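You operate a simulated robot arm through the tools that you are given. There is no shell and no other tool.

The job below is to be done with a simulated robot arm. You get a single attempt, and the scene is never put back.

TASK
Clamp the can in the black fixture, then fit the green board, the blue fan and the cover.

It is judged by the outcome, as a careful person would: the job done as asked, and still so three seconds after it is handed in. It fails if anything else is knocked over, pushed out of place, dropped, spilled or broken. A push-on lid holds only when it is set on centred and level and pressed home; a screw cap is set on level and turned clockwise until tight.

THE ROBOT
A 6-joint arm with a two-finger gripper, fixed in place. Base frame: the origin is at the foot of the arm, x ahead of it, y to its left, z up; the work surface is at about z = 78. Units: cm, rad, N and s.
Its first joint turns from -2.897 to 2.897 rad. Payload 3.43 kg.
The tool frame sits at the grasp point between the pads (the TCP): z along the fingers, y along the line on which they close. The tips reach 2 cm beyond it. Largest opening 19 cm; the body of the gripper starts 24.8 cm behind the TCP.
Orientation is that of the tool frame in the base frame, as a unit quaternion [x, y, z, w]. With the fingers straight down and closing along the base's y, the tool's x points along the base's -x, its y along +y and its z along -z.

THE INTERFACE
- The arm moves only by the tool servo_tool. Its argument "increments" is a list that holds one entry, the list of rows, each a list of 7 numbers: the finger opening in cm, from 0 to 19, then the shift along the base's x, y, z in cm, then the turn, a rotation vector about the base's x, y, z in rad. In form: [[[grip, x, y, z, ax, ay, az], ...]]. A call has 1 to 20 rows; each row shifts and turns the commanded pose from where the row before left it. Rows are played at 5 a second. More than 5 cm and 0.15 rad between two rows, or a gripper value outside its range, and nothing of the call is played. A pose out of reach is approached as far as the arm can. The call stops where the force on the tool passes 50 N (or 10 N more than at its start, if that is more) or the arm is blocked; 0.2 s more then pass. Each finger travels about 4.5 cm/s and halts on what it meets, pressing with about 42 N; the grip force reading is that of the motor and also rises with nothing between the fingers. The clock runs only during rows and for 0.2 s after the last one: add rows that do not move to give the fingers time. It gives the time, the measured TCP pose, the force on the tool (base axes), the opening and the grip force at its end, in the units of the frame above (readings bear some noise), with the torque about the TCP (base axes, N m) and any sound that the robot's microphone picked up, and new pictures: "views" is both (left out), scene, wrist or none.
- Cameras (640 x 400 px; columns grow to the right, rows downward): "scene" is fixed at [5, 64.81, 155.41]; the picture's right is [-0.07, -1.00, 0.00], its down [-0.59, 0.04, -0.81] and it looks along [0.80, -0.06, -0.59] (base axes); focal length 347 px, centre (320, 200). "wrist" rides on the gripper at [7, -0.8, -28.8] in the tool frame; the picture's right is [0.12, 0.99, 0.00], its down [-0.96, 0.12, -0.25] and it looks along [-0.25, 0.03, 0.97] (tool axes); focal length 261 px, centre (320, 200).
- raise_lower(by): slides the trunk up (or, below 0, down) by that many cm; the arm rides with it, the base frame stays. It gives what a move gives, with no picture.
- pixel_to_xyz(camera, pixels): for up to 12 pixels [column, row] of the newest picture of that camera ("zoom" is the newest enlarged one), the place [x, y, z] in the base frame of the surface seen there, good to about 0.2 cm, but the place of the scene camera against the robot may be out by one fixed shift of up to 1.8 cm in any direction. It takes no simulated time.
- zoom(camera, box): a new picture of the part [left, top, right, bottom] of that camera's present view, enlarged. It takes no simulated time.
- close_job(): hands the job in; it is judged then, once.

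Open the gripper and draw the arm clear of the work before you hand the job in, unless the task says otherwise.

The tools are called after ">>>" by a JSON object that holds its "name" and its "arguments". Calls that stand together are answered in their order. servo_tool: Moves the arm, as the interface text tells. Its arguments: {"type":"object","properties":{"increments":{"type":"array","items":{"type":"array","items":{"type":"array","items":{"type":"number"}}}},"views":{"type":"string","enum":["both","scene","wrist","none"]}},"required":["increments"]} The other tools are called the same way: raise_lower (by) slides the trunk up or down; pixel_to_xyz (camera, pixels) gives the place of the surface under pixels of a picture; zoom (camera, box) takes an enlarged picture of a part of a camera's view; close_job () hands the job in.

At the start:

```text
clock: 0.0
tcp_pos: [84.64, 9.44, 112.34]
tcp_rot: [0.0, 1.0, 0.0, 0.0]
contact_force: [-0.9, 0.6, -0.5]
moment: [-0.02, 0.02, 0.01]
finger_gap: 19.0
grip_force: 0.1
trunk travel left (down, up): [-17.5, 6.5]
```

scene: 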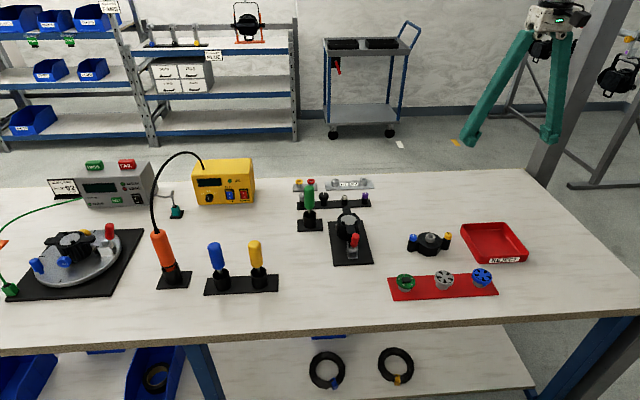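
wrist: 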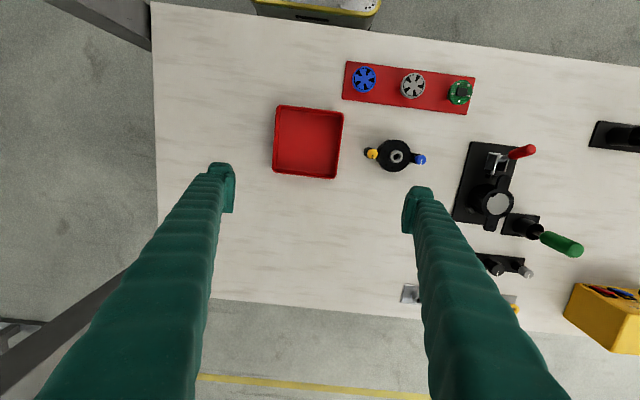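

I see a bench with several stations; I zoom in on the items around the black fixture, the red kit strip and the left turntable to find out what is what.

>>> {"name": "zoom", "arguments": {"camera": "scene", "box": [280, 170, 400, 275]}}

>>> {"name": "zoom", "arguments": {"camera": "scene", "box": [380, 210, 540, 310]}}

>>> {"name": "zoom", "arguments": {"camera": "scene", "box": [0, 150, 290, 310]}}

>>> {"name": "zoom", "arguments": {"camera": "wrist", "box": [340, 50, 600, 310]}}

```text
3.81 times, centred on (340, 222) of scene
```

zoom: 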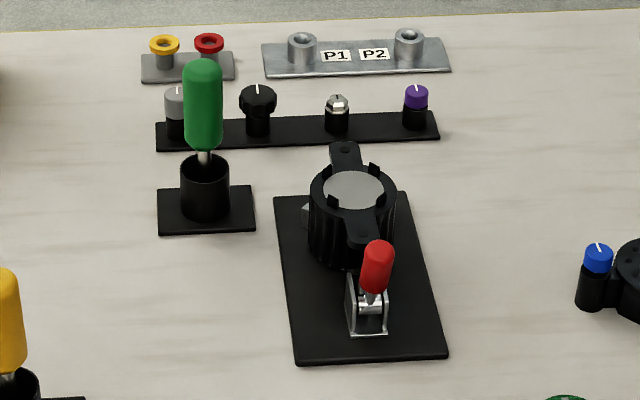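

```text
4.00 times, centred on (460, 260) of scene
```

zoom: 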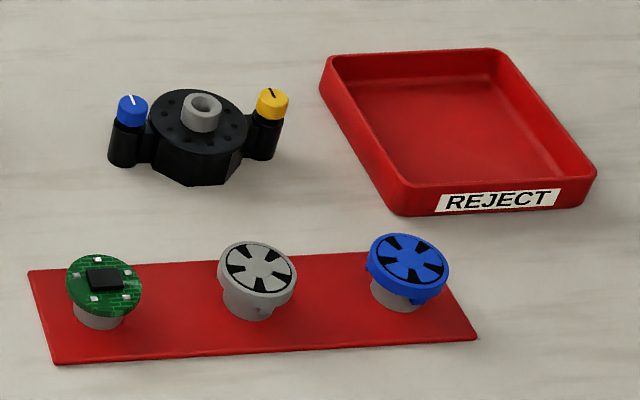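

```text
2.21 times, centred on (145, 230) of scene
```

zoom: 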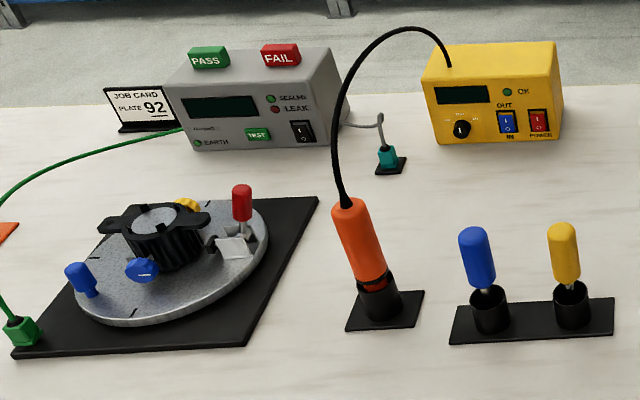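

```text
1.54 times, centred on (470, 180) of wrist
```

zoom: 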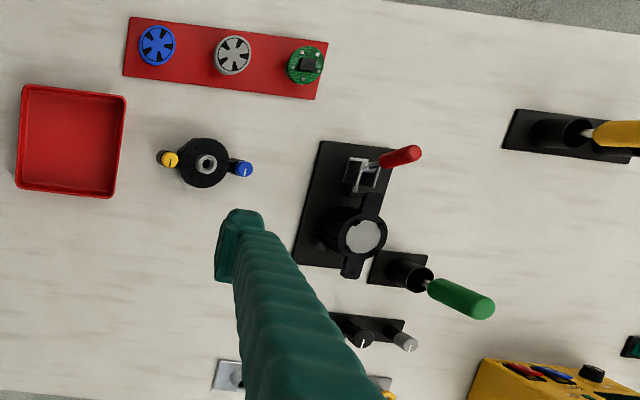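

The can sits on a black plate with a red-handled toggle clamp; the cover (black with grey hub and blue/yellow knobs) is near (430,242). I measure places on these parts.

>>> {"name": "pixel_to_xyz", "arguments": {"camera": "scene", "pixels": [[405, 279], [444, 277], [482, 274], [430, 237], [413, 238], [447, 236], [347, 218], [351, 229], [346, 208], [355, 239], [353, 250], [335, 262]]}}

>>> {"name": "pixel_to_xyz", "arguments": {"camera": "wrist", "pixels": [[364, 79], [413, 85], [460, 92], [397, 156], [371, 153], [420, 159], [498, 203], [490, 226], [520, 152], [497, 160], [455, 218], [580, 248]]}}

>>> {"name": "zoom", "arguments": {"camera": "scene", "box": [325, 200, 385, 270]}}

>>> {"name": "zoom", "arguments": {"camera": "wrist", "box": [440, 130, 560, 240]}}

```text
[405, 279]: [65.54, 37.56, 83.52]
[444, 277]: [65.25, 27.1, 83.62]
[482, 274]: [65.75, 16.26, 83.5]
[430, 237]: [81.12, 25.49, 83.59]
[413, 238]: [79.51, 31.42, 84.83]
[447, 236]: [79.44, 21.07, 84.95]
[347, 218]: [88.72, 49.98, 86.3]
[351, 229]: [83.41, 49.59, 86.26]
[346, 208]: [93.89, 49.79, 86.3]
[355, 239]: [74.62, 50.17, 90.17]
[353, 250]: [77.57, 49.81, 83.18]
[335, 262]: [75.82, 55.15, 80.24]
```

```text
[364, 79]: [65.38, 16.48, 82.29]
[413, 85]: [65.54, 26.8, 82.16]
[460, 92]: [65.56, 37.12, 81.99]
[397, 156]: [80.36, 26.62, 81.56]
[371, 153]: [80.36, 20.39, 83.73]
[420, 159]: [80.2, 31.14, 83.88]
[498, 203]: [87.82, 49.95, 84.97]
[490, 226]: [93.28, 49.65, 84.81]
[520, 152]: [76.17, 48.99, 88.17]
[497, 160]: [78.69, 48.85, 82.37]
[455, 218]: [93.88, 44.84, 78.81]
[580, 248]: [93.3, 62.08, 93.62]
```

```text
5.71 times, centred on (355, 235) of scene
```

zoom: 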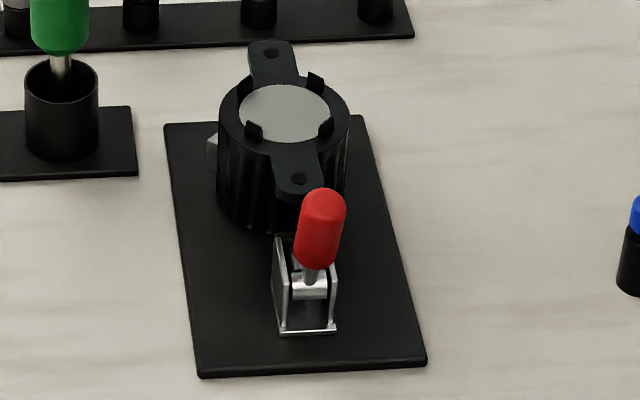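

```text
3.64 times, centred on (500, 185) of wrist
```

zoom: 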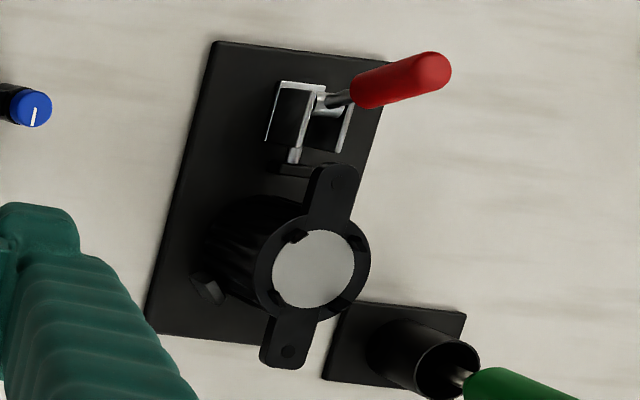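

I look at the similar clamp on the left turntable for reference, and at the fixture in more detail from the wrist camera after moving closer above it.

>>> {"name": "zoom", "arguments": {"camera": "scene", "box": [20, 210, 140, 300]}}

>>> {"name": "servo_tool", "arguments": {"increments": [[[19, -2, 5, 0, 0, 0, 0], [19, -2, 5, 0, 0, 0, 0], [19, -2, 5, 0, 0, 0, 0], [19, -2, 5, 0, 0, 0, 0], [19, -2, 5, 0, 0, 0, 0], [19, -2, 5, -2, 0, 0, 0], [19, -1, 4, -4, 0, 0, 0], [19, 0, 0, 0, 0, 0, 0]]]}}

```text
4.44 times, centred on (80, 255) of scene
```

zoom: 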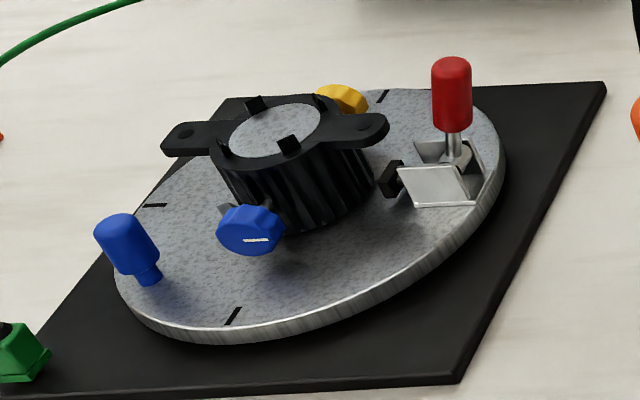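

```text
refused: row 1 steps farther than a row can; nothing moved
```

The row steps were too long (limit 5 cm in norm); I resend with shorter steps, heading over the fixture at a high altitude.

>>> {"name": "servo_tool", "arguments": {"increments": [[[19, -1.4, 4.5, 0, 0, 0, 0], [19, -1.4, 4.5, 0, 0, 0, 0], [19, -1.4, 4.5, 0, 0, 0, 0], [19, -1.4, 4.5, 0, 0, 0, 0], [19, -1.4, 4.5, 0, 0, 0, 0], [19, -1.4, 4.5, 0, 0, 0, 0], [19, -1.4, 4.5, 0, 0, 0, 0], [19, -1.4, 4.5, 0, 0, 0, 0], [19, 0, 4, 0, 0, 0, 0], [19, 0, 0, 0, 0, 0, 0]]]}}

```text
clock: 2.2
tcp_pos: [73.39, 49.6, 112.24]
tcp_rot: [0.0, 1.0, 0.0, 0.0]
contact_force: [0.7, 0.4, -0.6]
moment: [-0.02, 0.05, -0.02]
finger_gap: 18.99
grip_force: 0.0
trunk travel left (down, up): [-17.5, 6.5]
```

scene: 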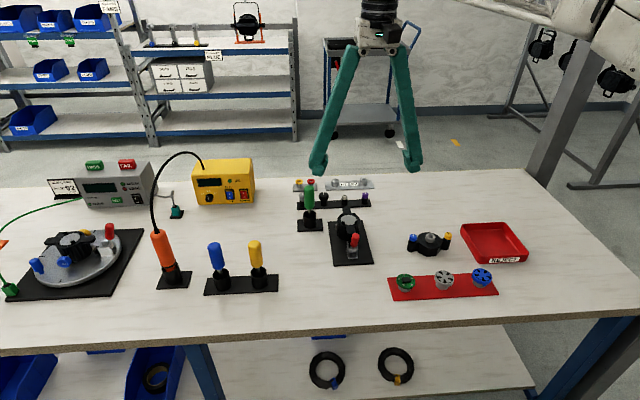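
wrist: 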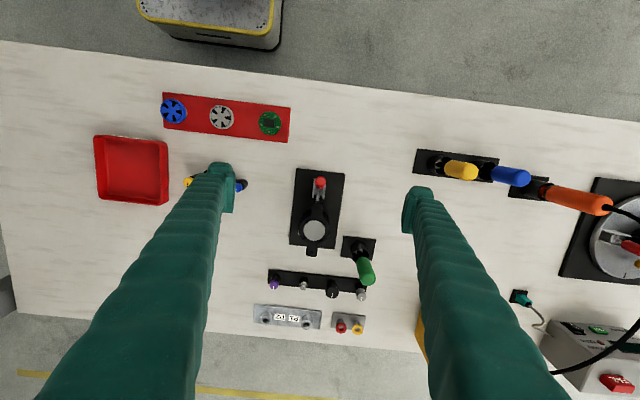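

The fixture is centred between the fingers at (318,205); I come down to z≈100 for a closer look.

>>> {"name": "servo_tool", "arguments": {"increments": [[[19, 0, 0, -4, 0, 0, 0], [19, 0, 0, -4, 0, 0, 0], [19, 0, 0, -4, 0, 0, 0], [19, 0, 0, 0, 0, 0, 0]]], "views": "wrist"}}

>>> {"name": "zoom", "arguments": {"camera": "wrist", "box": [240, 130, 400, 280]}}

>>> {"name": "zoom", "arguments": {"camera": "wrist", "box": [50, 20, 300, 200]}}

```text
clock: 3.2
tcp_pos: [73.4, 49.52, 100.24]
tcp_rot: [0.0, 1.0, 0.0, 0.0]
contact_force: [0.9, -0.5, -1.3]
moment: [0.02, 0.03, 0.0]
finger_gap: 19.0
grip_force: 0.1
trunk travel left (down, up): [-17.5, 6.5]
```

wrist: 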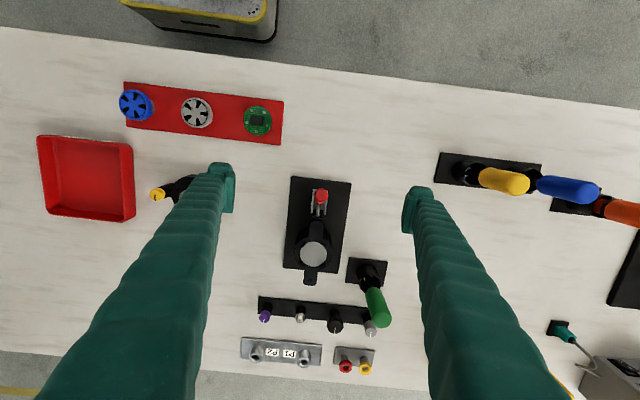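

```text
2.67 times, centred on (320, 205) of wrist
```

zoom: 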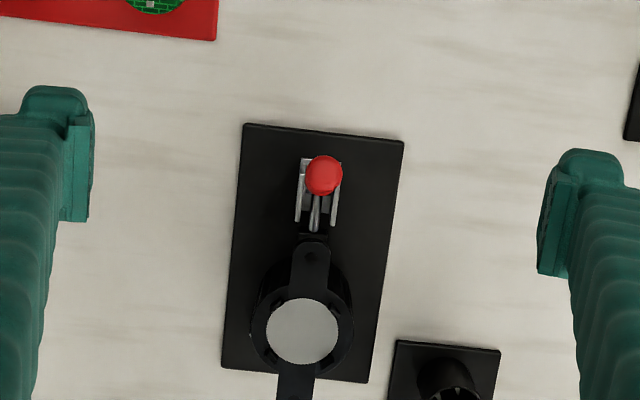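

```text
2.22 times, centred on (175, 110) of wrist
```

zoom: 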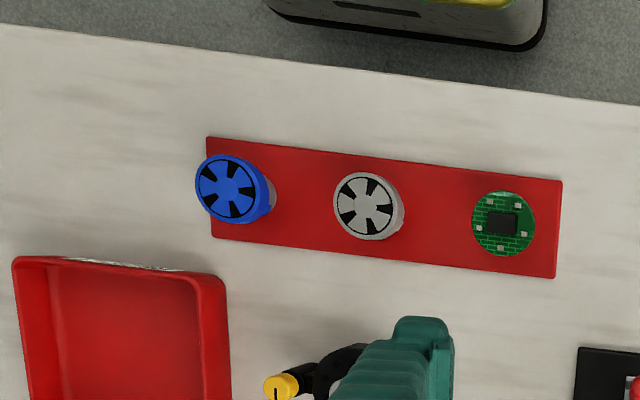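

I measure points on the handle, clamp, can and its ears in this closer wrist view.

>>> {"name": "pixel_to_xyz", "arguments": {"camera": "wrist", "pixels": [[321, 195], [319, 187], [318, 212], [319, 215], [314, 208], [314, 254], [317, 228], [311, 277], [298, 256], [326, 257], [314, 243], [313, 265]]}}

>>> {"name": "pixel_to_xyz", "arguments": {"camera": "wrist", "pixels": [[257, 121], [197, 112], [136, 104], [294, 178], [350, 184], [286, 266], [331, 271], [250, 140], [306, 229], [330, 229], [328, 221], [312, 221]]}}

>>> {"name": "zoom", "arguments": {"camera": "wrist", "box": [280, 170, 360, 290]}}

```text
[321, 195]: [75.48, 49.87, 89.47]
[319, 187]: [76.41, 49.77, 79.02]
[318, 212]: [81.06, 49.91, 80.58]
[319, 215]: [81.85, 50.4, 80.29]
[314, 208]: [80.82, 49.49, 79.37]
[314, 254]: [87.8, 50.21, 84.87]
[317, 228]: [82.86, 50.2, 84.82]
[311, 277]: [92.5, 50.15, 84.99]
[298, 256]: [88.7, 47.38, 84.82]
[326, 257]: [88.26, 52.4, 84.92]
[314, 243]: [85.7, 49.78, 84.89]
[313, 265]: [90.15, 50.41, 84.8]
```

```text
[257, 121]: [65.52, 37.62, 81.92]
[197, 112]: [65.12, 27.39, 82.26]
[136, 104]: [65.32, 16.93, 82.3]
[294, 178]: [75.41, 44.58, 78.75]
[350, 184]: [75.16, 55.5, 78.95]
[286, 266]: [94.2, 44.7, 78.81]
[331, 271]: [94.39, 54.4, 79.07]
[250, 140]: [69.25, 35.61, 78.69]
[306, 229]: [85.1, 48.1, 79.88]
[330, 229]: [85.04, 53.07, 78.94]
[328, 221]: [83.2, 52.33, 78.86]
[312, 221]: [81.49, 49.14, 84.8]
```

```text
3.33 times, centred on (320, 230) of wrist
```

zoom: 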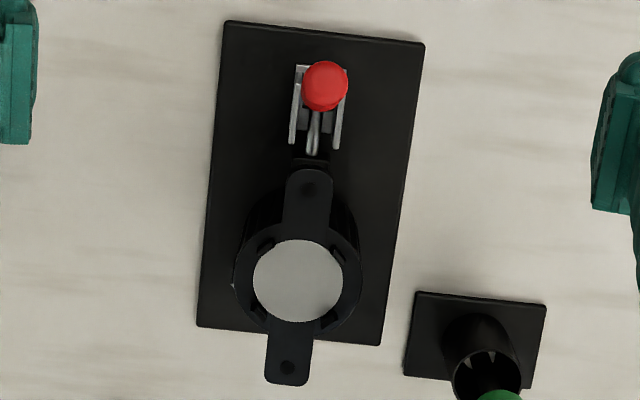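

I take a tight zoom on the clamp from the scene camera to understand its mechanism.

>>> {"name": "zoom", "arguments": {"camera": "scene", "box": [336, 225, 376, 265]}}

>>> {"name": "zoom", "arguments": {"camera": "scene", "box": [84, 215, 124, 255]}}

>>> {"name": "zoom", "arguments": {"camera": "wrist", "box": [295, 180, 345, 230]}}

```text
10.00 times, centred on (356, 245) of scene
```

zoom: 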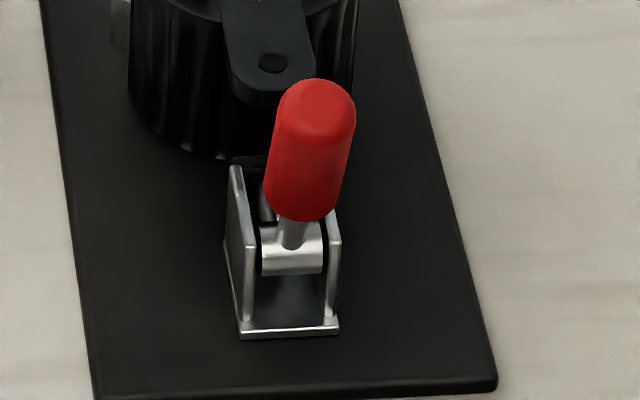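

```text
10.00 times, centred on (104, 235) of scene
```

zoom: 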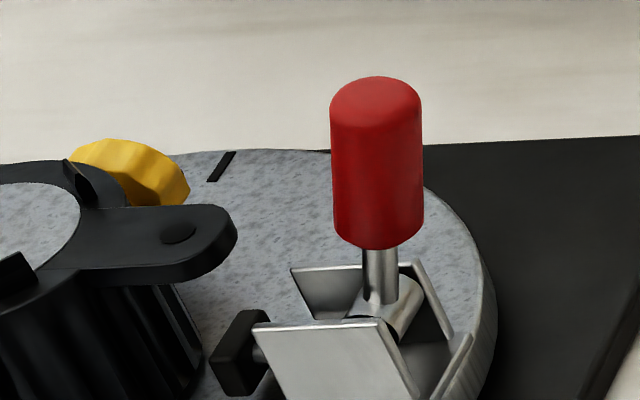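

```text
8.00 times, centred on (320, 205) of wrist
```

zoom: 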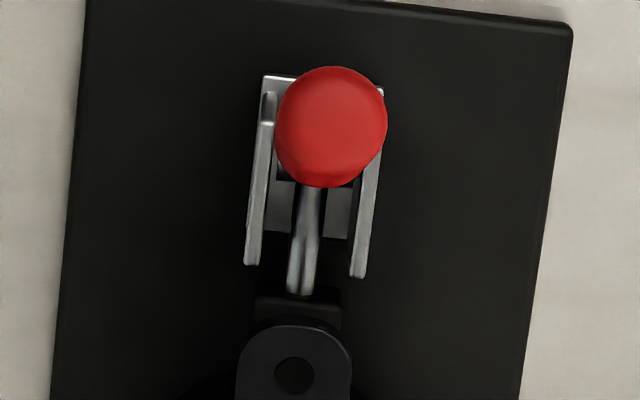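

The clamp is a push-pull type: handle leans away from the can (top about x 75.5, y 49.9, z 89.5), plunger and black pad point at the can. I close the fingers behind the handle and get ready to push it toward the can (+x).

>>> {"name": "servo_tool", "arguments": {"increments": [[[0, -1.5, 0.1, 0, 0, 0, 0], [0, -1.5, 0.1, 0, 0, 0, 0], [0, -1.5, 0.1, 0, 0, 0, 0], [0, 0, 0, 0, 0, 0, 0], [0, 0, 0, 0, 0, 0, 0], [0, 0, 0, 0, 0, 0, 0], [0, 0, 0, 0, 0, 0, 0], [0, 0, 0, 0, 0, 0, 0], [0, 0, 0, 0, 0, 0, 0], [0, 0, 0, 0, 0, 0, 0], [0, 0, 0, 0, 0, 0, 0], [0, 0, 0, -3, 0, 0, 0], [0, 0, 0, -3, 0, 0, 0], [0, 0, 0, -3, 0, 0, 0], [0, 0, 0, -2.7, 0, 0, 0], [0, 0, 0, 0, 0, 0, 0]]]}}

>>> {"name": "zoom", "arguments": {"camera": "scene", "box": [310, 180, 410, 270]}}

>>> {"name": "zoom", "arguments": {"camera": "wrist", "box": [230, 150, 410, 330]}}

```text
clock: 6.6
tcp_pos: [69.0, 49.77, 88.6]
tcp_rot: [0.0, 1.0, 0.0, 0.0]
contact_force: [-0.8, -0.6, 0.6]
moment: [0.02, 0.02, -0.02]
finger_gap: 0.0
grip_force: 34.1
trunk travel left (down, up): [-17.5, 6.5]
```

scene: 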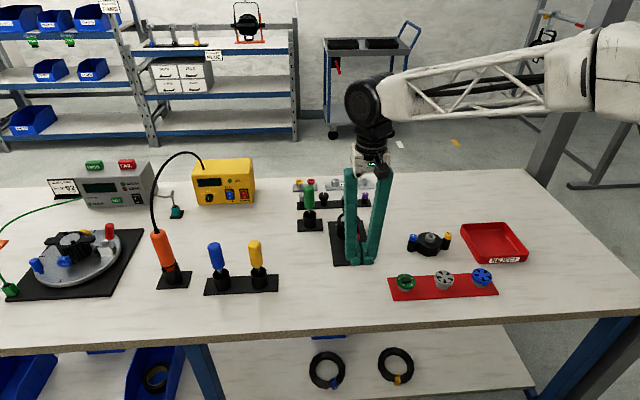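
wrist: 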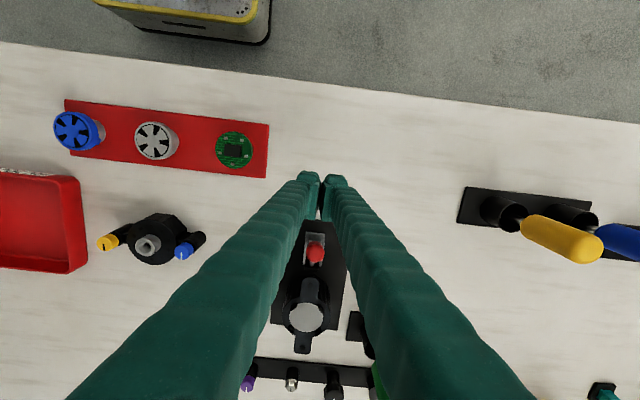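

```text
4.44 times, centred on (360, 225) of scene
```

zoom: 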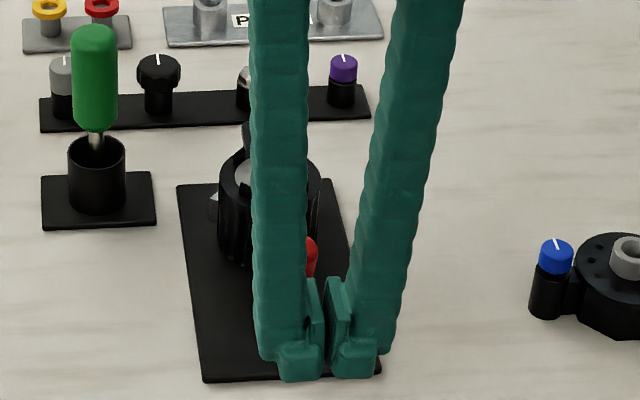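

```text
2.22 times, centred on (320, 240) of wrist
```

zoom: 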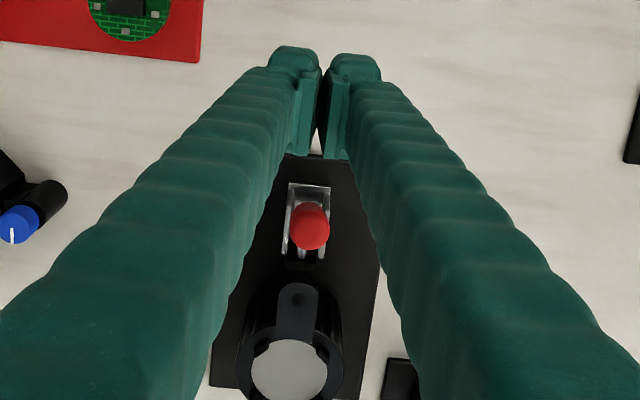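

The closed fingers stand behind the red handle, in line with it; I push toward +x in small steps.

>>> {"name": "servo_tool", "arguments": {"increments": [[[0, 0.8, 0.1, 0, 0, 0, 0], [0, 0.8, 0, 0, 0, 0, 0], [0, 0.8, 0, 0, 0, 0, 0], [0, 0.6, 0, 0, 0, 0, 0], [0, 0.6, 0, 0, 0, 0, 0], [0, 0.6, 0, 0, 0, 0, 0], [0, 0.6, 0, 0, 0, 0, 0]]]}}

>>> {"name": "zoom", "arguments": {"camera": "wrist", "box": [230, 150, 410, 330]}}

```text
clock: 8.2
tcp_pos: [72.96, 50.0, 88.63]
tcp_rot: [0.0, 1.0, 0.0, -0.005]
contact_force: [-33.9, 10.9, 9.7]
moment: [-0.12, -0.19, 0.22]
finger_gap: 0.59
grip_force: 34.5
trunk travel left (down, up): [-17.5, 6.5]
stopped in row 7: the force on the tool passed its limit at 54 N (the readings are from after the stop); the commanded pose is now the measured one
```

scene: 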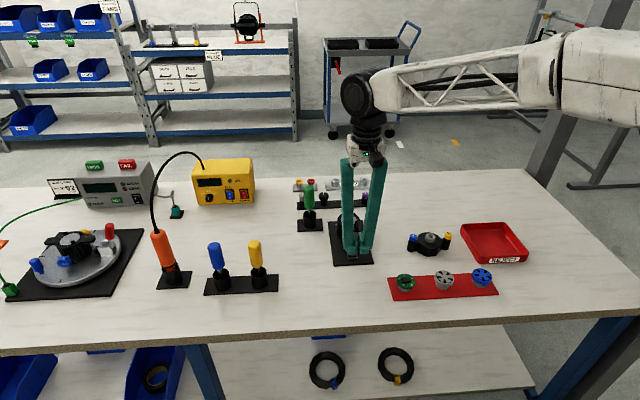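
wrist: 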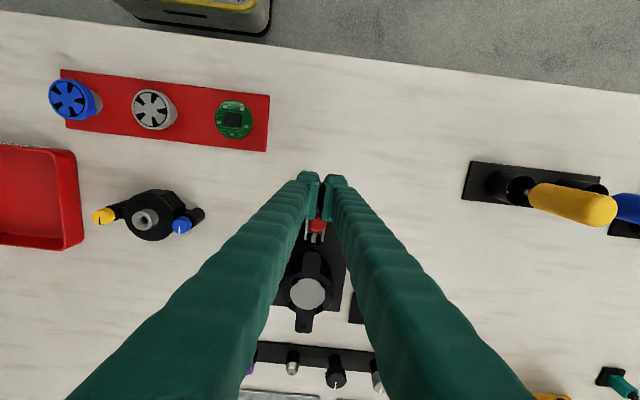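

```text
2.22 times, centred on (320, 240) of wrist
```

zoom: 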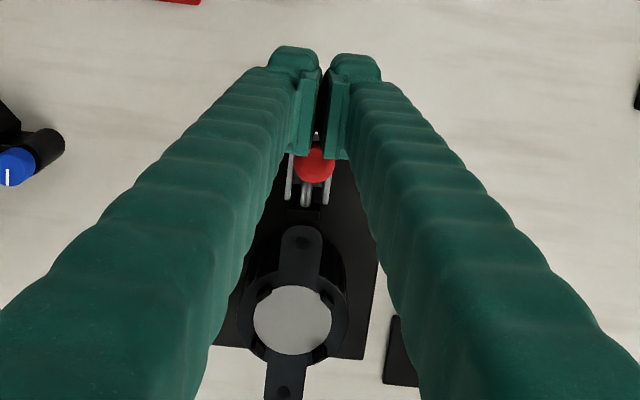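

The push stopped at 54 N with the handle wedging the fingers a bit (gap 0.59). I check how far the handle and plunger have moved.

>>> {"name": "pixel_to_xyz", "arguments": {"camera": "wrist", "pixels": [[318, 225], [318, 222], [316, 240], [312, 258], [308, 295], [306, 330]]}}

>>> {"name": "zoom", "arguments": {"camera": "wrist", "box": [290, 205, 350, 265]}}

>>> {"name": "zoom", "arguments": {"camera": "scene", "box": [320, 200, 390, 270]}}

```text
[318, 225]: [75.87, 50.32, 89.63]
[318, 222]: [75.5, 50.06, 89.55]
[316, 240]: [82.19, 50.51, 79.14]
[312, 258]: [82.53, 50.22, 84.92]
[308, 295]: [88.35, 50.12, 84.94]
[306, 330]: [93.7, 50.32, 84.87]
```

```text
6.67 times, centred on (320, 235) of wrist
```

zoom: 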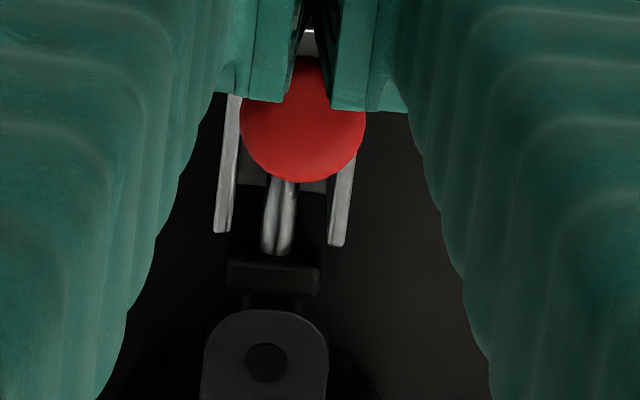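

```text
5.71 times, centred on (355, 235) of scene
```

zoom: 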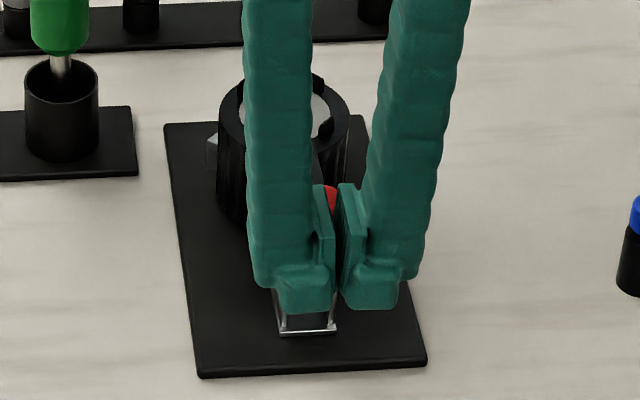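

The handle did not move at 50 N forward, so it rests on its stop there; the plunger rod joins below the pivot, so the handle must be drawn back/down (-x). I back off, rise over the handle and come down on its +x side, offset in y so one finger bears on it.

>>> {"name": "servo_tool", "arguments": {"increments": [[[0, -1.5, 0, 0, 0, 0, 0], [0, -1.5, 0, 0, 0, 0, 0], [0, 0, 0.4, 3, 0, 0, 0], [0, 0, 0.4, 2.5, 0, 0, 0], [0, 3, 0, 0, 0, 0, 0], [0, 3, 0, 0, 0, 0, 0], [0, 3.5, 0, 0, 0, 0, 0], [0, 0, 0, 0, 0, 0, 0], [0, 0, 0, -2, 0, 0, 0], [0, 0, 0, -2, 0, 0, 0], [0, 0, 0, -1.2, 0, 0, 0], [0, 0, 0, 0, 0, 0, 0]]]}}

>>> {"name": "zoom", "arguments": {"camera": "scene", "box": [320, 200, 390, 270]}}

```text
clock: 10.8
tcp_pos: [79.82, 50.42, 88.96]
tcp_rot: [0.0, 1.0, 0.0, -0.002]
contact_force: [0.2, 0.1, -0.1]
moment: [-0.03, 0.0, 0.02]
finger_gap: 0.0
grip_force: 34.9
trunk travel left (down, up): [-17.5, 6.5]
```

scene: 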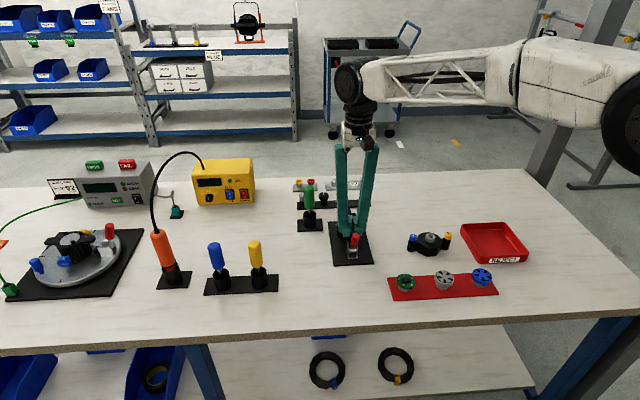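
wrist: 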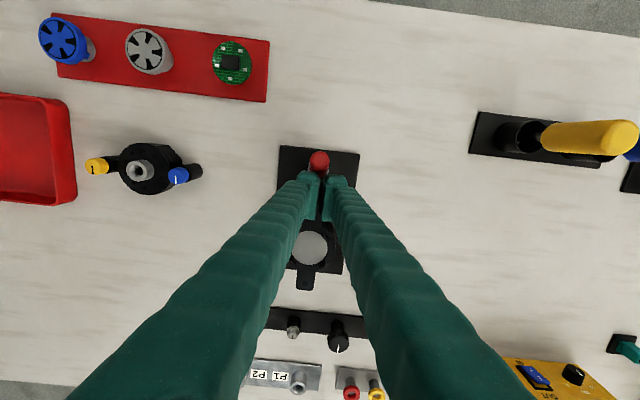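

```text
5.71 times, centred on (355, 235) of scene
```

zoom: 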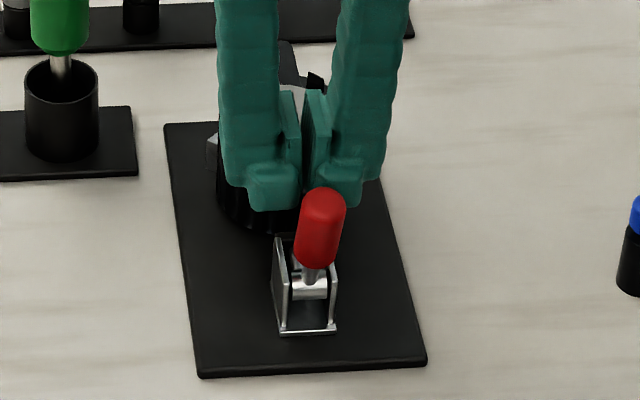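

The fingers stand on the can side of the handle, right finger in line with it. I pull the handle back along its arc.

>>> {"name": "servo_tool", "arguments": {"increments": [[[0, -0.8, 0.3, -0.2, 0, 0, 0], [0, -0.8, 0, -0.2, 0, 0, 0], [0, -0.8, 0, -0.3, 0, 0, 0], [0, -0.8, 0, -0.4, 0, 0, 0], [0, -0.7, 0, -0.4, 0, 0, 0], [0, 0, 0, 0, 0, 0, 0]]]}}

>>> {"name": "zoom", "arguments": {"camera": "scene", "box": [320, 200, 390, 270]}}

```text
clock: 12.2
tcp_pos: [75.97, 51.02, 87.4]
tcp_rot: [0.001, 1.0, 0.0, -0.004]
contact_force: [0.9, -0.4, 0.2]
moment: [0.01, -0.01, 0.02]
finger_gap: 0.01
grip_force: 33.9
trunk travel left (down, up): [-17.5, 6.5]
```

scene: 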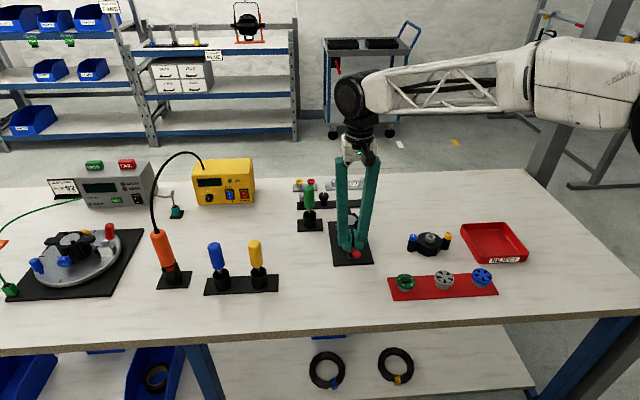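
wrist: 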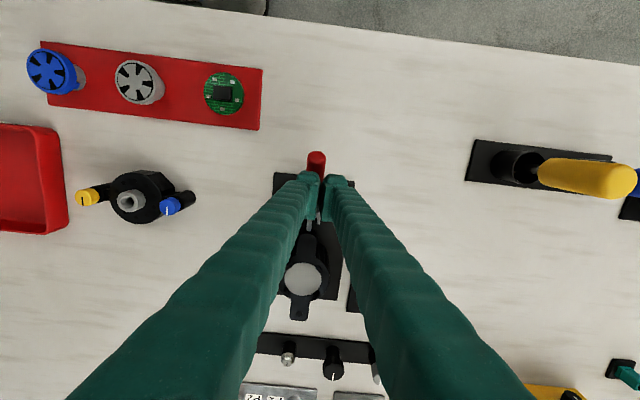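

```text
5.71 times, centred on (355, 235) of scene
```

zoom: 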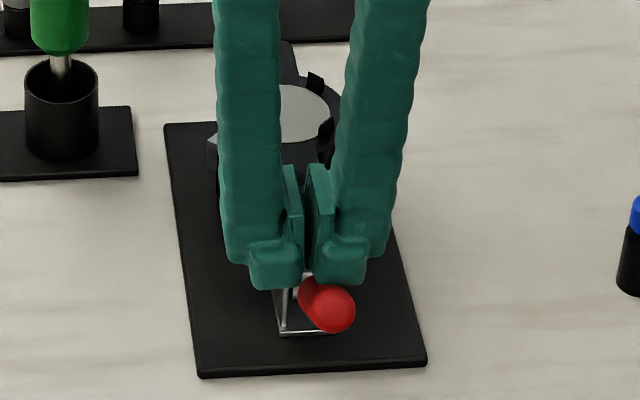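

The handle is swinging back and down. I continue along the arc until it reaches its end.

>>> {"name": "servo_tool", "arguments": {"increments": [[[0, -0.6, 0, -0.4, 0, 0, 0], [0, -0.6, 0, -0.5, 0, 0, 0], [0, -0.6, 0, -0.5, 0, 0, 0], [0, -0.5, 0, -0.5, 0, 0, 0], [0, -0.4, 0, -0.5, 0, 0, 0], [0, 0, 0, 0, 0, 0, 0]]]}}

>>> {"name": "zoom", "arguments": {"camera": "scene", "box": [320, 200, 390, 270]}}

>>> {"name": "zoom", "arguments": {"camera": "wrist", "box": [250, 130, 390, 350]}}

```text
clock: 13.7
tcp_pos: [73.3, 50.89, 85.05]
tcp_rot: [0.001, 1.0, -0.001, -0.004]
contact_force: [0.1, 0.1, -0.7]
moment: [0.02, 0.0, 0.02]
finger_gap: 0.0
grip_force: 34.2
trunk travel left (down, up): [-17.5, 6.5]
```

scene: 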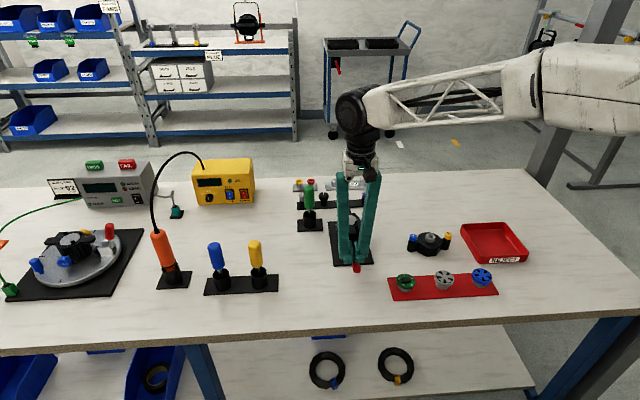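
wrist: 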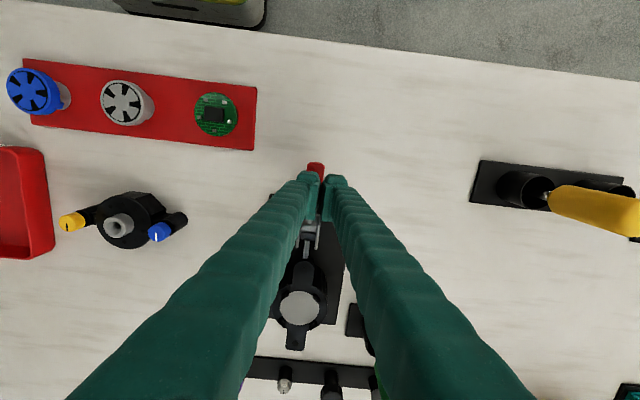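

```text
5.71 times, centred on (355, 235) of scene
```

zoom: 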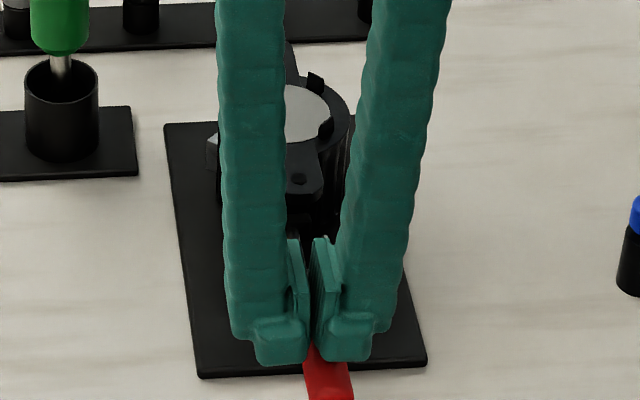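

```text
1.82 times, centred on (320, 240) of wrist
```

zoom: 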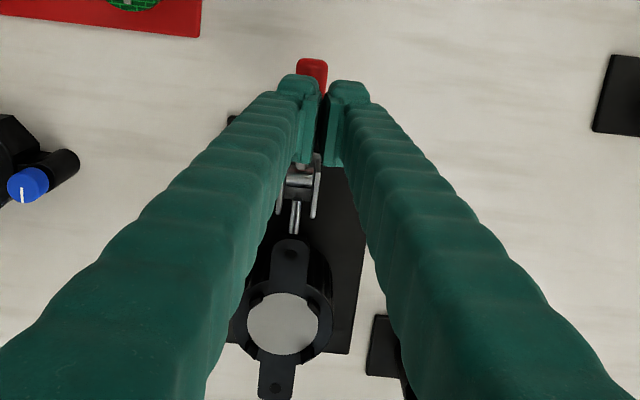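

The handle is now nearly horizontal and the plunger is out; I press down gently until it meets its stop.

>>> {"name": "servo_tool", "arguments": {"increments": [[[0, -0.3, 0, -0.4, 0, 0, 0], [0, -0.1, 0, -0.4, 0, 0, 0], [0, 0, 0, -0.4, 0, 0, 0], [0, 0, 0, -0.4, 0, 0, 0], [0, 0, 0, -0.4, 0, 0, 0], [0, 0, 0, -0.4, 0, 0, 0], [0, 0, 0, 0, 0, 0, 0]]]}}

>>> {"name": "zoom", "arguments": {"camera": "scene", "box": [320, 200, 390, 270]}}

```text
clock: 14.6
tcp_pos: [72.88, 50.92, 84.44]
tcp_rot: [0.0, 1.0, 0.002, 0.0]
contact_force: [-8.7, -5.6, 27.6]
moment: [-0.38, -0.08, 0.04]
finger_gap: 0.0
grip_force: 34.2
trunk travel left (down, up): [-17.5, 6.5]
stopped in row 4: the force on the tool passed its limit at 56 N (the readings are from after the stop); the commanded pose is now the measured one
```

scene: 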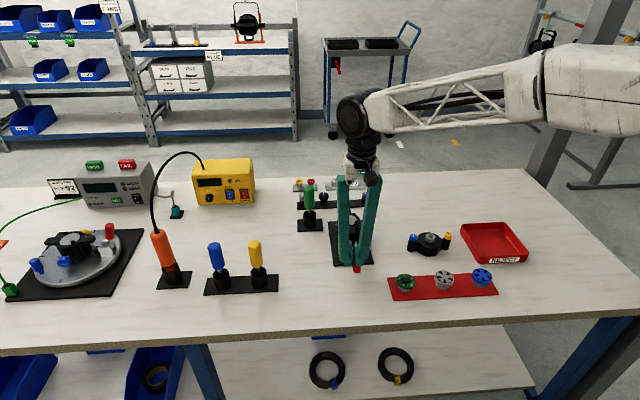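
wrist: 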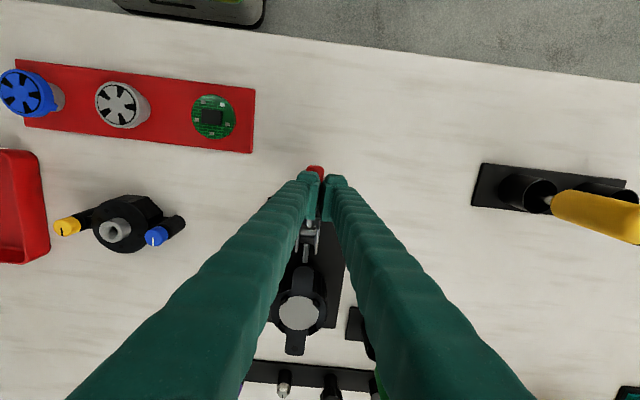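

```text
5.71 times, centred on (355, 235) of scene
```

zoom: 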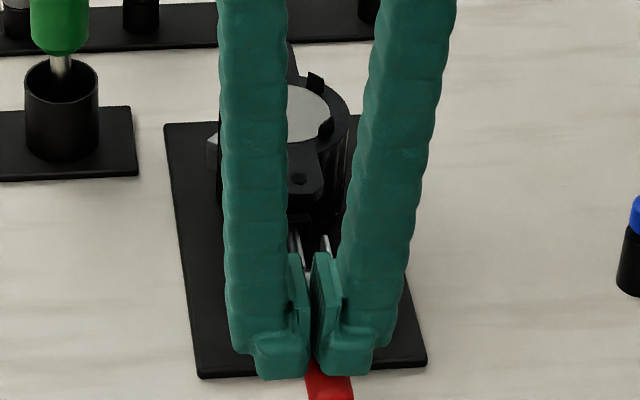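

The stop came at 56 N. I lift clear and look at whether the handle stays down and the pad touches the can.

>>> {"name": "servo_tool", "arguments": {"increments": [[[0, 0, 0, 2, 0, 0, 0], [0, 0, 0, 3, 0, 0, 0], [0, -1, -1, 4, 0, 0, 0], [4, 0, 0, 4, 0, 0, 0], [8, 0, 0, 4, 0, 0, 0], [12, 0, 0, 0, 0, 0, 0], [16, 0, 0, 0, 0, 0, 0], [16, 0, 0, 0, 0, 0, 0], [16, 0, 0, 0, 0, 0, 0], [16, 0, 0, 0, 0, 0, 0]]]}}

>>> {"name": "zoom", "arguments": {"camera": "scene", "box": [320, 200, 390, 270]}}

>>> {"name": "zoom", "arguments": {"camera": "wrist", "box": [250, 150, 390, 280]}}

```text
clock: 16.8
tcp_pos: [71.93, 49.88, 101.1]
tcp_rot: [0.001, 1.0, 0.001, -0.001]
contact_force: [-0.3, 0.5, 0.3]
moment: [-0.02, -0.06, 0.01]
finger_gap: 13.84
grip_force: 0.0
trunk travel left (down, up): [-17.5, 6.5]
```

scene: 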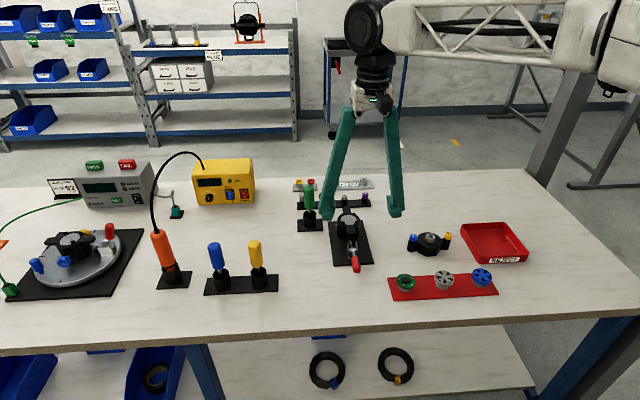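
wrist: 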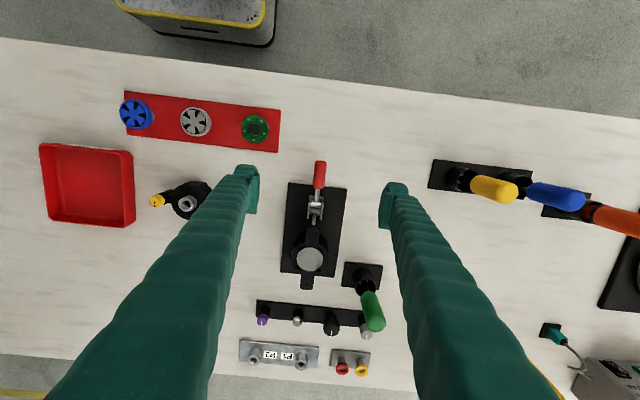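

```text
5.71 times, centred on (355, 235) of scene
```

zoom: 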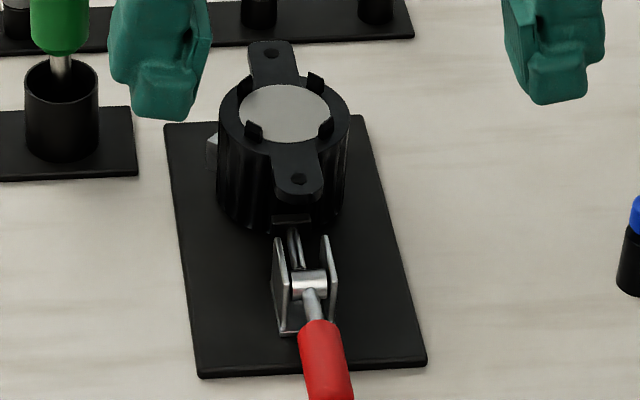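

```text
3.08 times, centred on (320, 215) of wrist
```

zoom: 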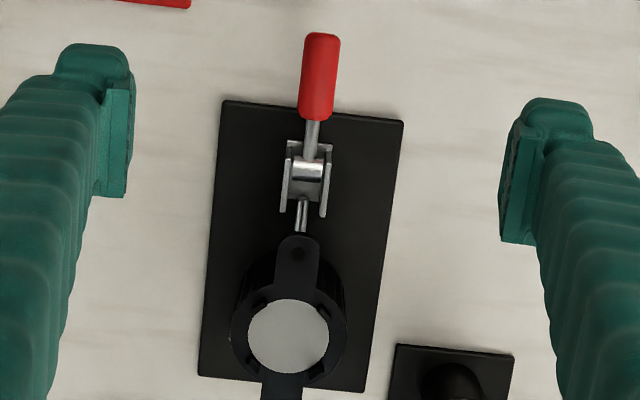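

The handle stays down and the pad reaches under the ear to the can. I measure the handle slope and the can's present place, and the prongs.

>>> {"name": "pixel_to_xyz", "arguments": {"camera": "wrist", "pixels": [[319, 165], [319, 183], [317, 200], [315, 230], [309, 258], [307, 284], [298, 257], [322, 259], [301, 248], [325, 252], [300, 268], [320, 270]]}}

>>> {"name": "zoom", "arguments": {"camera": "wrist", "box": [285, 225, 335, 295]}}

>>> {"name": "zoom", "arguments": {"camera": "scene", "box": [328, 200, 368, 240]}}

>>> {"name": "zoom", "arguments": {"camera": "scene", "box": [398, 220, 458, 260]}}

```text
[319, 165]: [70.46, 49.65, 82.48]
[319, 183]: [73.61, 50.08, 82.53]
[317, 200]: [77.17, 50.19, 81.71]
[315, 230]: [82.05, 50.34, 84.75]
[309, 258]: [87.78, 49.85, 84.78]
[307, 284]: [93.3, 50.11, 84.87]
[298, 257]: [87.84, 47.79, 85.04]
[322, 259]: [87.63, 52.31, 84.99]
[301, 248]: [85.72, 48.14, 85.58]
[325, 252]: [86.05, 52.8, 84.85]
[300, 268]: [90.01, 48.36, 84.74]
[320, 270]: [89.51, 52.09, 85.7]
```

```text
5.71 times, centred on (310, 260) of wrist
```

zoom: 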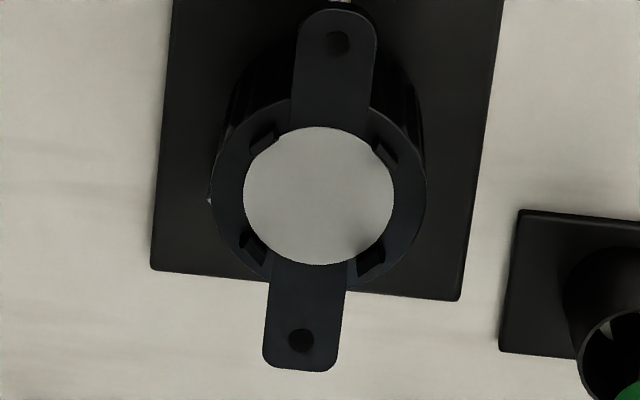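

```text
10.00 times, centred on (348, 220) of scene
```

zoom: 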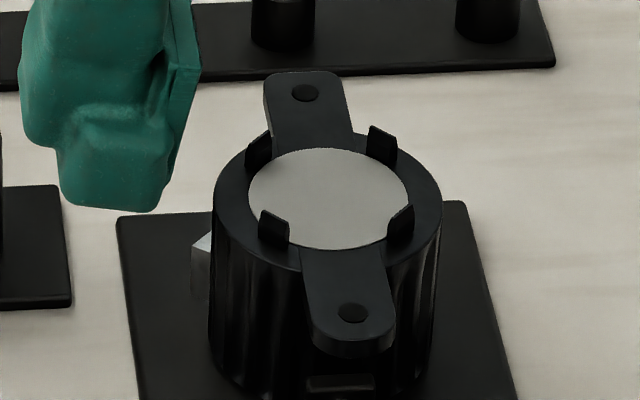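

```text
10.00 times, centred on (428, 240) of scene
```

zoom: 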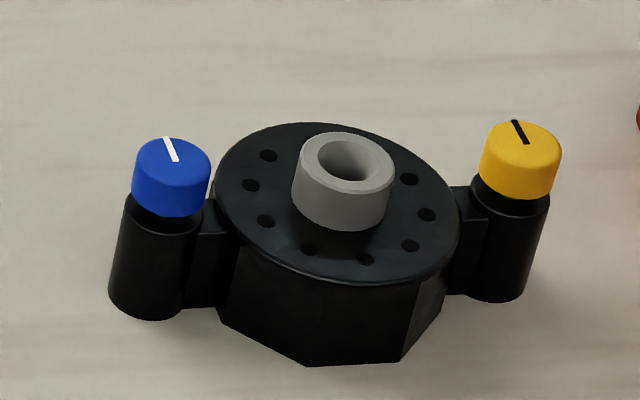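

The handle lies flat (z 82.5 along its length), so the can is clamped. I measure the ear holes to fix the can's centre, then move over the kit strip for a closer look.

>>> {"name": "pixel_to_xyz", "arguments": {"camera": "wrist", "pixels": [[313, 232.5], [306.5, 284.5], [292, 256], [328, 260], [309.7, 259], [310, 247.5], [308.5, 272], [297, 259], [322.5, 261]]}}

>>> {"name": "servo_tool", "arguments": {"increments": [[[16, -0.5, -4, 0, 0, 0, 0], [16, -1, -4, 0, 0, 0, 0], [16, -1, -4, 0, 0, 0, 0], [16, -2, 0, 0, 0, 0, 0], [16, -2, 0, -2, 0, 0, 0], [16, 0, 0, -2, 0, 0, 0], [16, 0, 0, 0, 0, 0, 0]]]}}

>>> {"name": "zoom", "arguments": {"camera": "wrist", "box": [150, 100, 400, 300]}}

```text
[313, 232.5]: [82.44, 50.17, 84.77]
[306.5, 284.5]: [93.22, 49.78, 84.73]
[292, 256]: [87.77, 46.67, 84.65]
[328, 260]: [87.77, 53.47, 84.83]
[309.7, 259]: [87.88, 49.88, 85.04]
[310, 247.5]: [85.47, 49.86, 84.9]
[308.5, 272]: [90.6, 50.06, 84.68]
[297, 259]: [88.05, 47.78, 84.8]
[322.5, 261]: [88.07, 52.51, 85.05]
```

```text
clock: 18.4
tcp_pos: [65.39, 38.03, 97.08]
tcp_rot: [0.001, 1.0, 0.001, -0.001]
contact_force: [0.1, -0.3, -0.7]
moment: [0.01, -0.02, 0.01]
finger_gap: 15.98
grip_force: 0.1
trunk travel left (down, up): [-17.5, 6.5]
```

scene: 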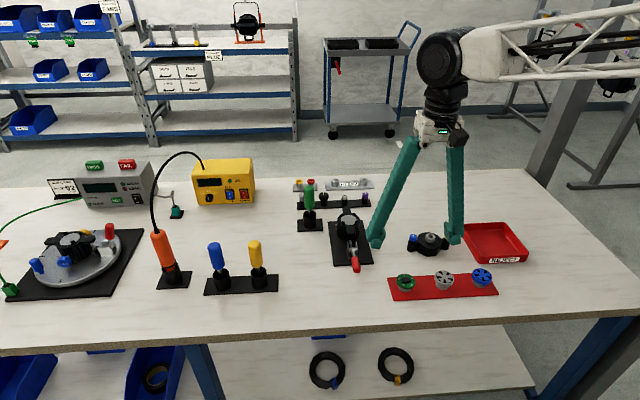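
wrist: 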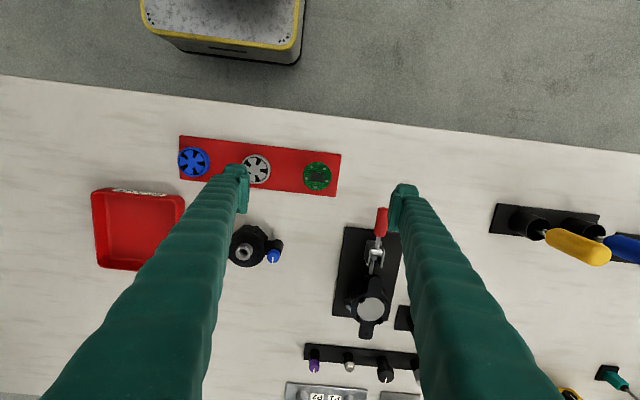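

```text
2.00 times, centred on (275, 200) of wrist
```

zoom: 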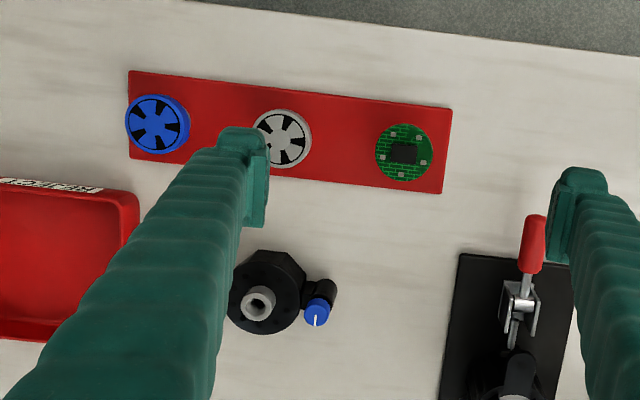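

I zoom in tightly on the board, fans and cover from here.

>>> {"name": "zoom", "arguments": {"camera": "wrist", "box": [292, 155, 342, 195]}}

>>> {"name": "zoom", "arguments": {"camera": "wrist", "box": [168, 140, 218, 180]}}

>>> {"name": "zoom", "arguments": {"camera": "scene", "box": [390, 260, 430, 300]}}

>>> {"name": "zoom", "arguments": {"camera": "scene", "box": [462, 255, 502, 295]}}

>>> {"name": "pixel_to_xyz", "arguments": {"camera": "wrist", "pixels": [[317, 176], [304, 175], [330, 178], [318, 163], [316, 189], [193, 161], [178, 160], [207, 163], [194, 148], [192, 175], [190, 162], [272, 256]]}}

```text
10.00 times, centred on (317, 175) of wrist
```

zoom: 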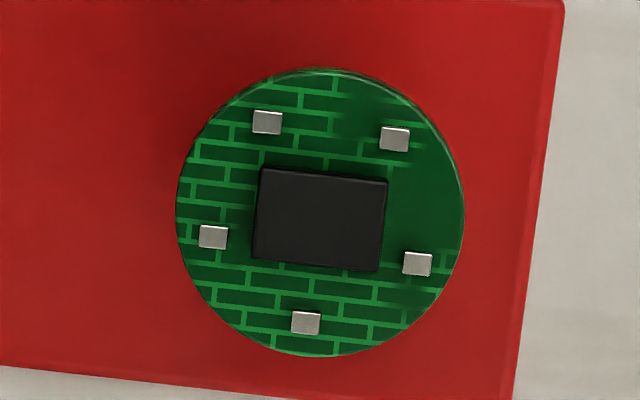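

```text
10.00 times, centred on (193, 160) of wrist
```

zoom: 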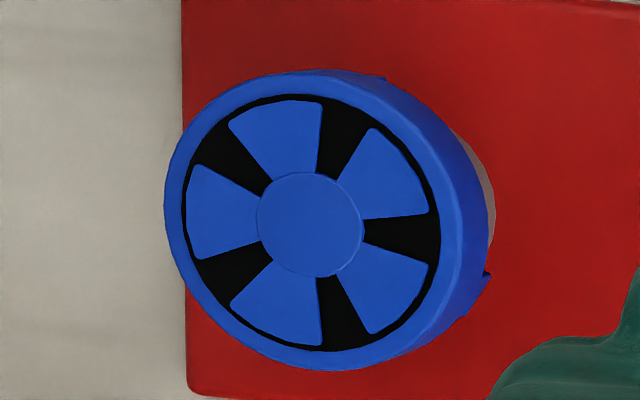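

```text
10.00 times, centred on (410, 280) of scene
```

zoom: 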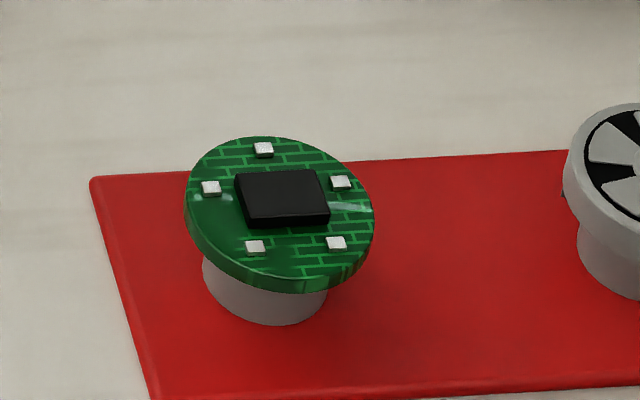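

```text
10.00 times, centred on (482, 275) of scene
```

zoom: 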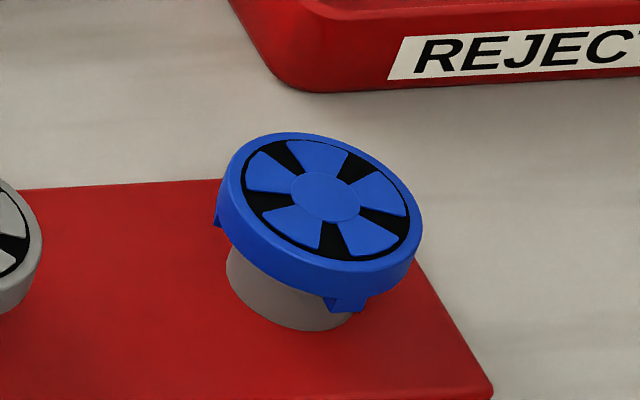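

```text
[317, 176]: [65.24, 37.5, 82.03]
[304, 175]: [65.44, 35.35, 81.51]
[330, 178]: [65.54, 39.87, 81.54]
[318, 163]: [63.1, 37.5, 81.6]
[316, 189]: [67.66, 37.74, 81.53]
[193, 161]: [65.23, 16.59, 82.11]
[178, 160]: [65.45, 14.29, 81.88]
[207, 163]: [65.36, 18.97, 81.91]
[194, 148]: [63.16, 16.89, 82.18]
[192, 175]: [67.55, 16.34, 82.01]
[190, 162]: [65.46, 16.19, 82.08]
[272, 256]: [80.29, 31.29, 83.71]
```

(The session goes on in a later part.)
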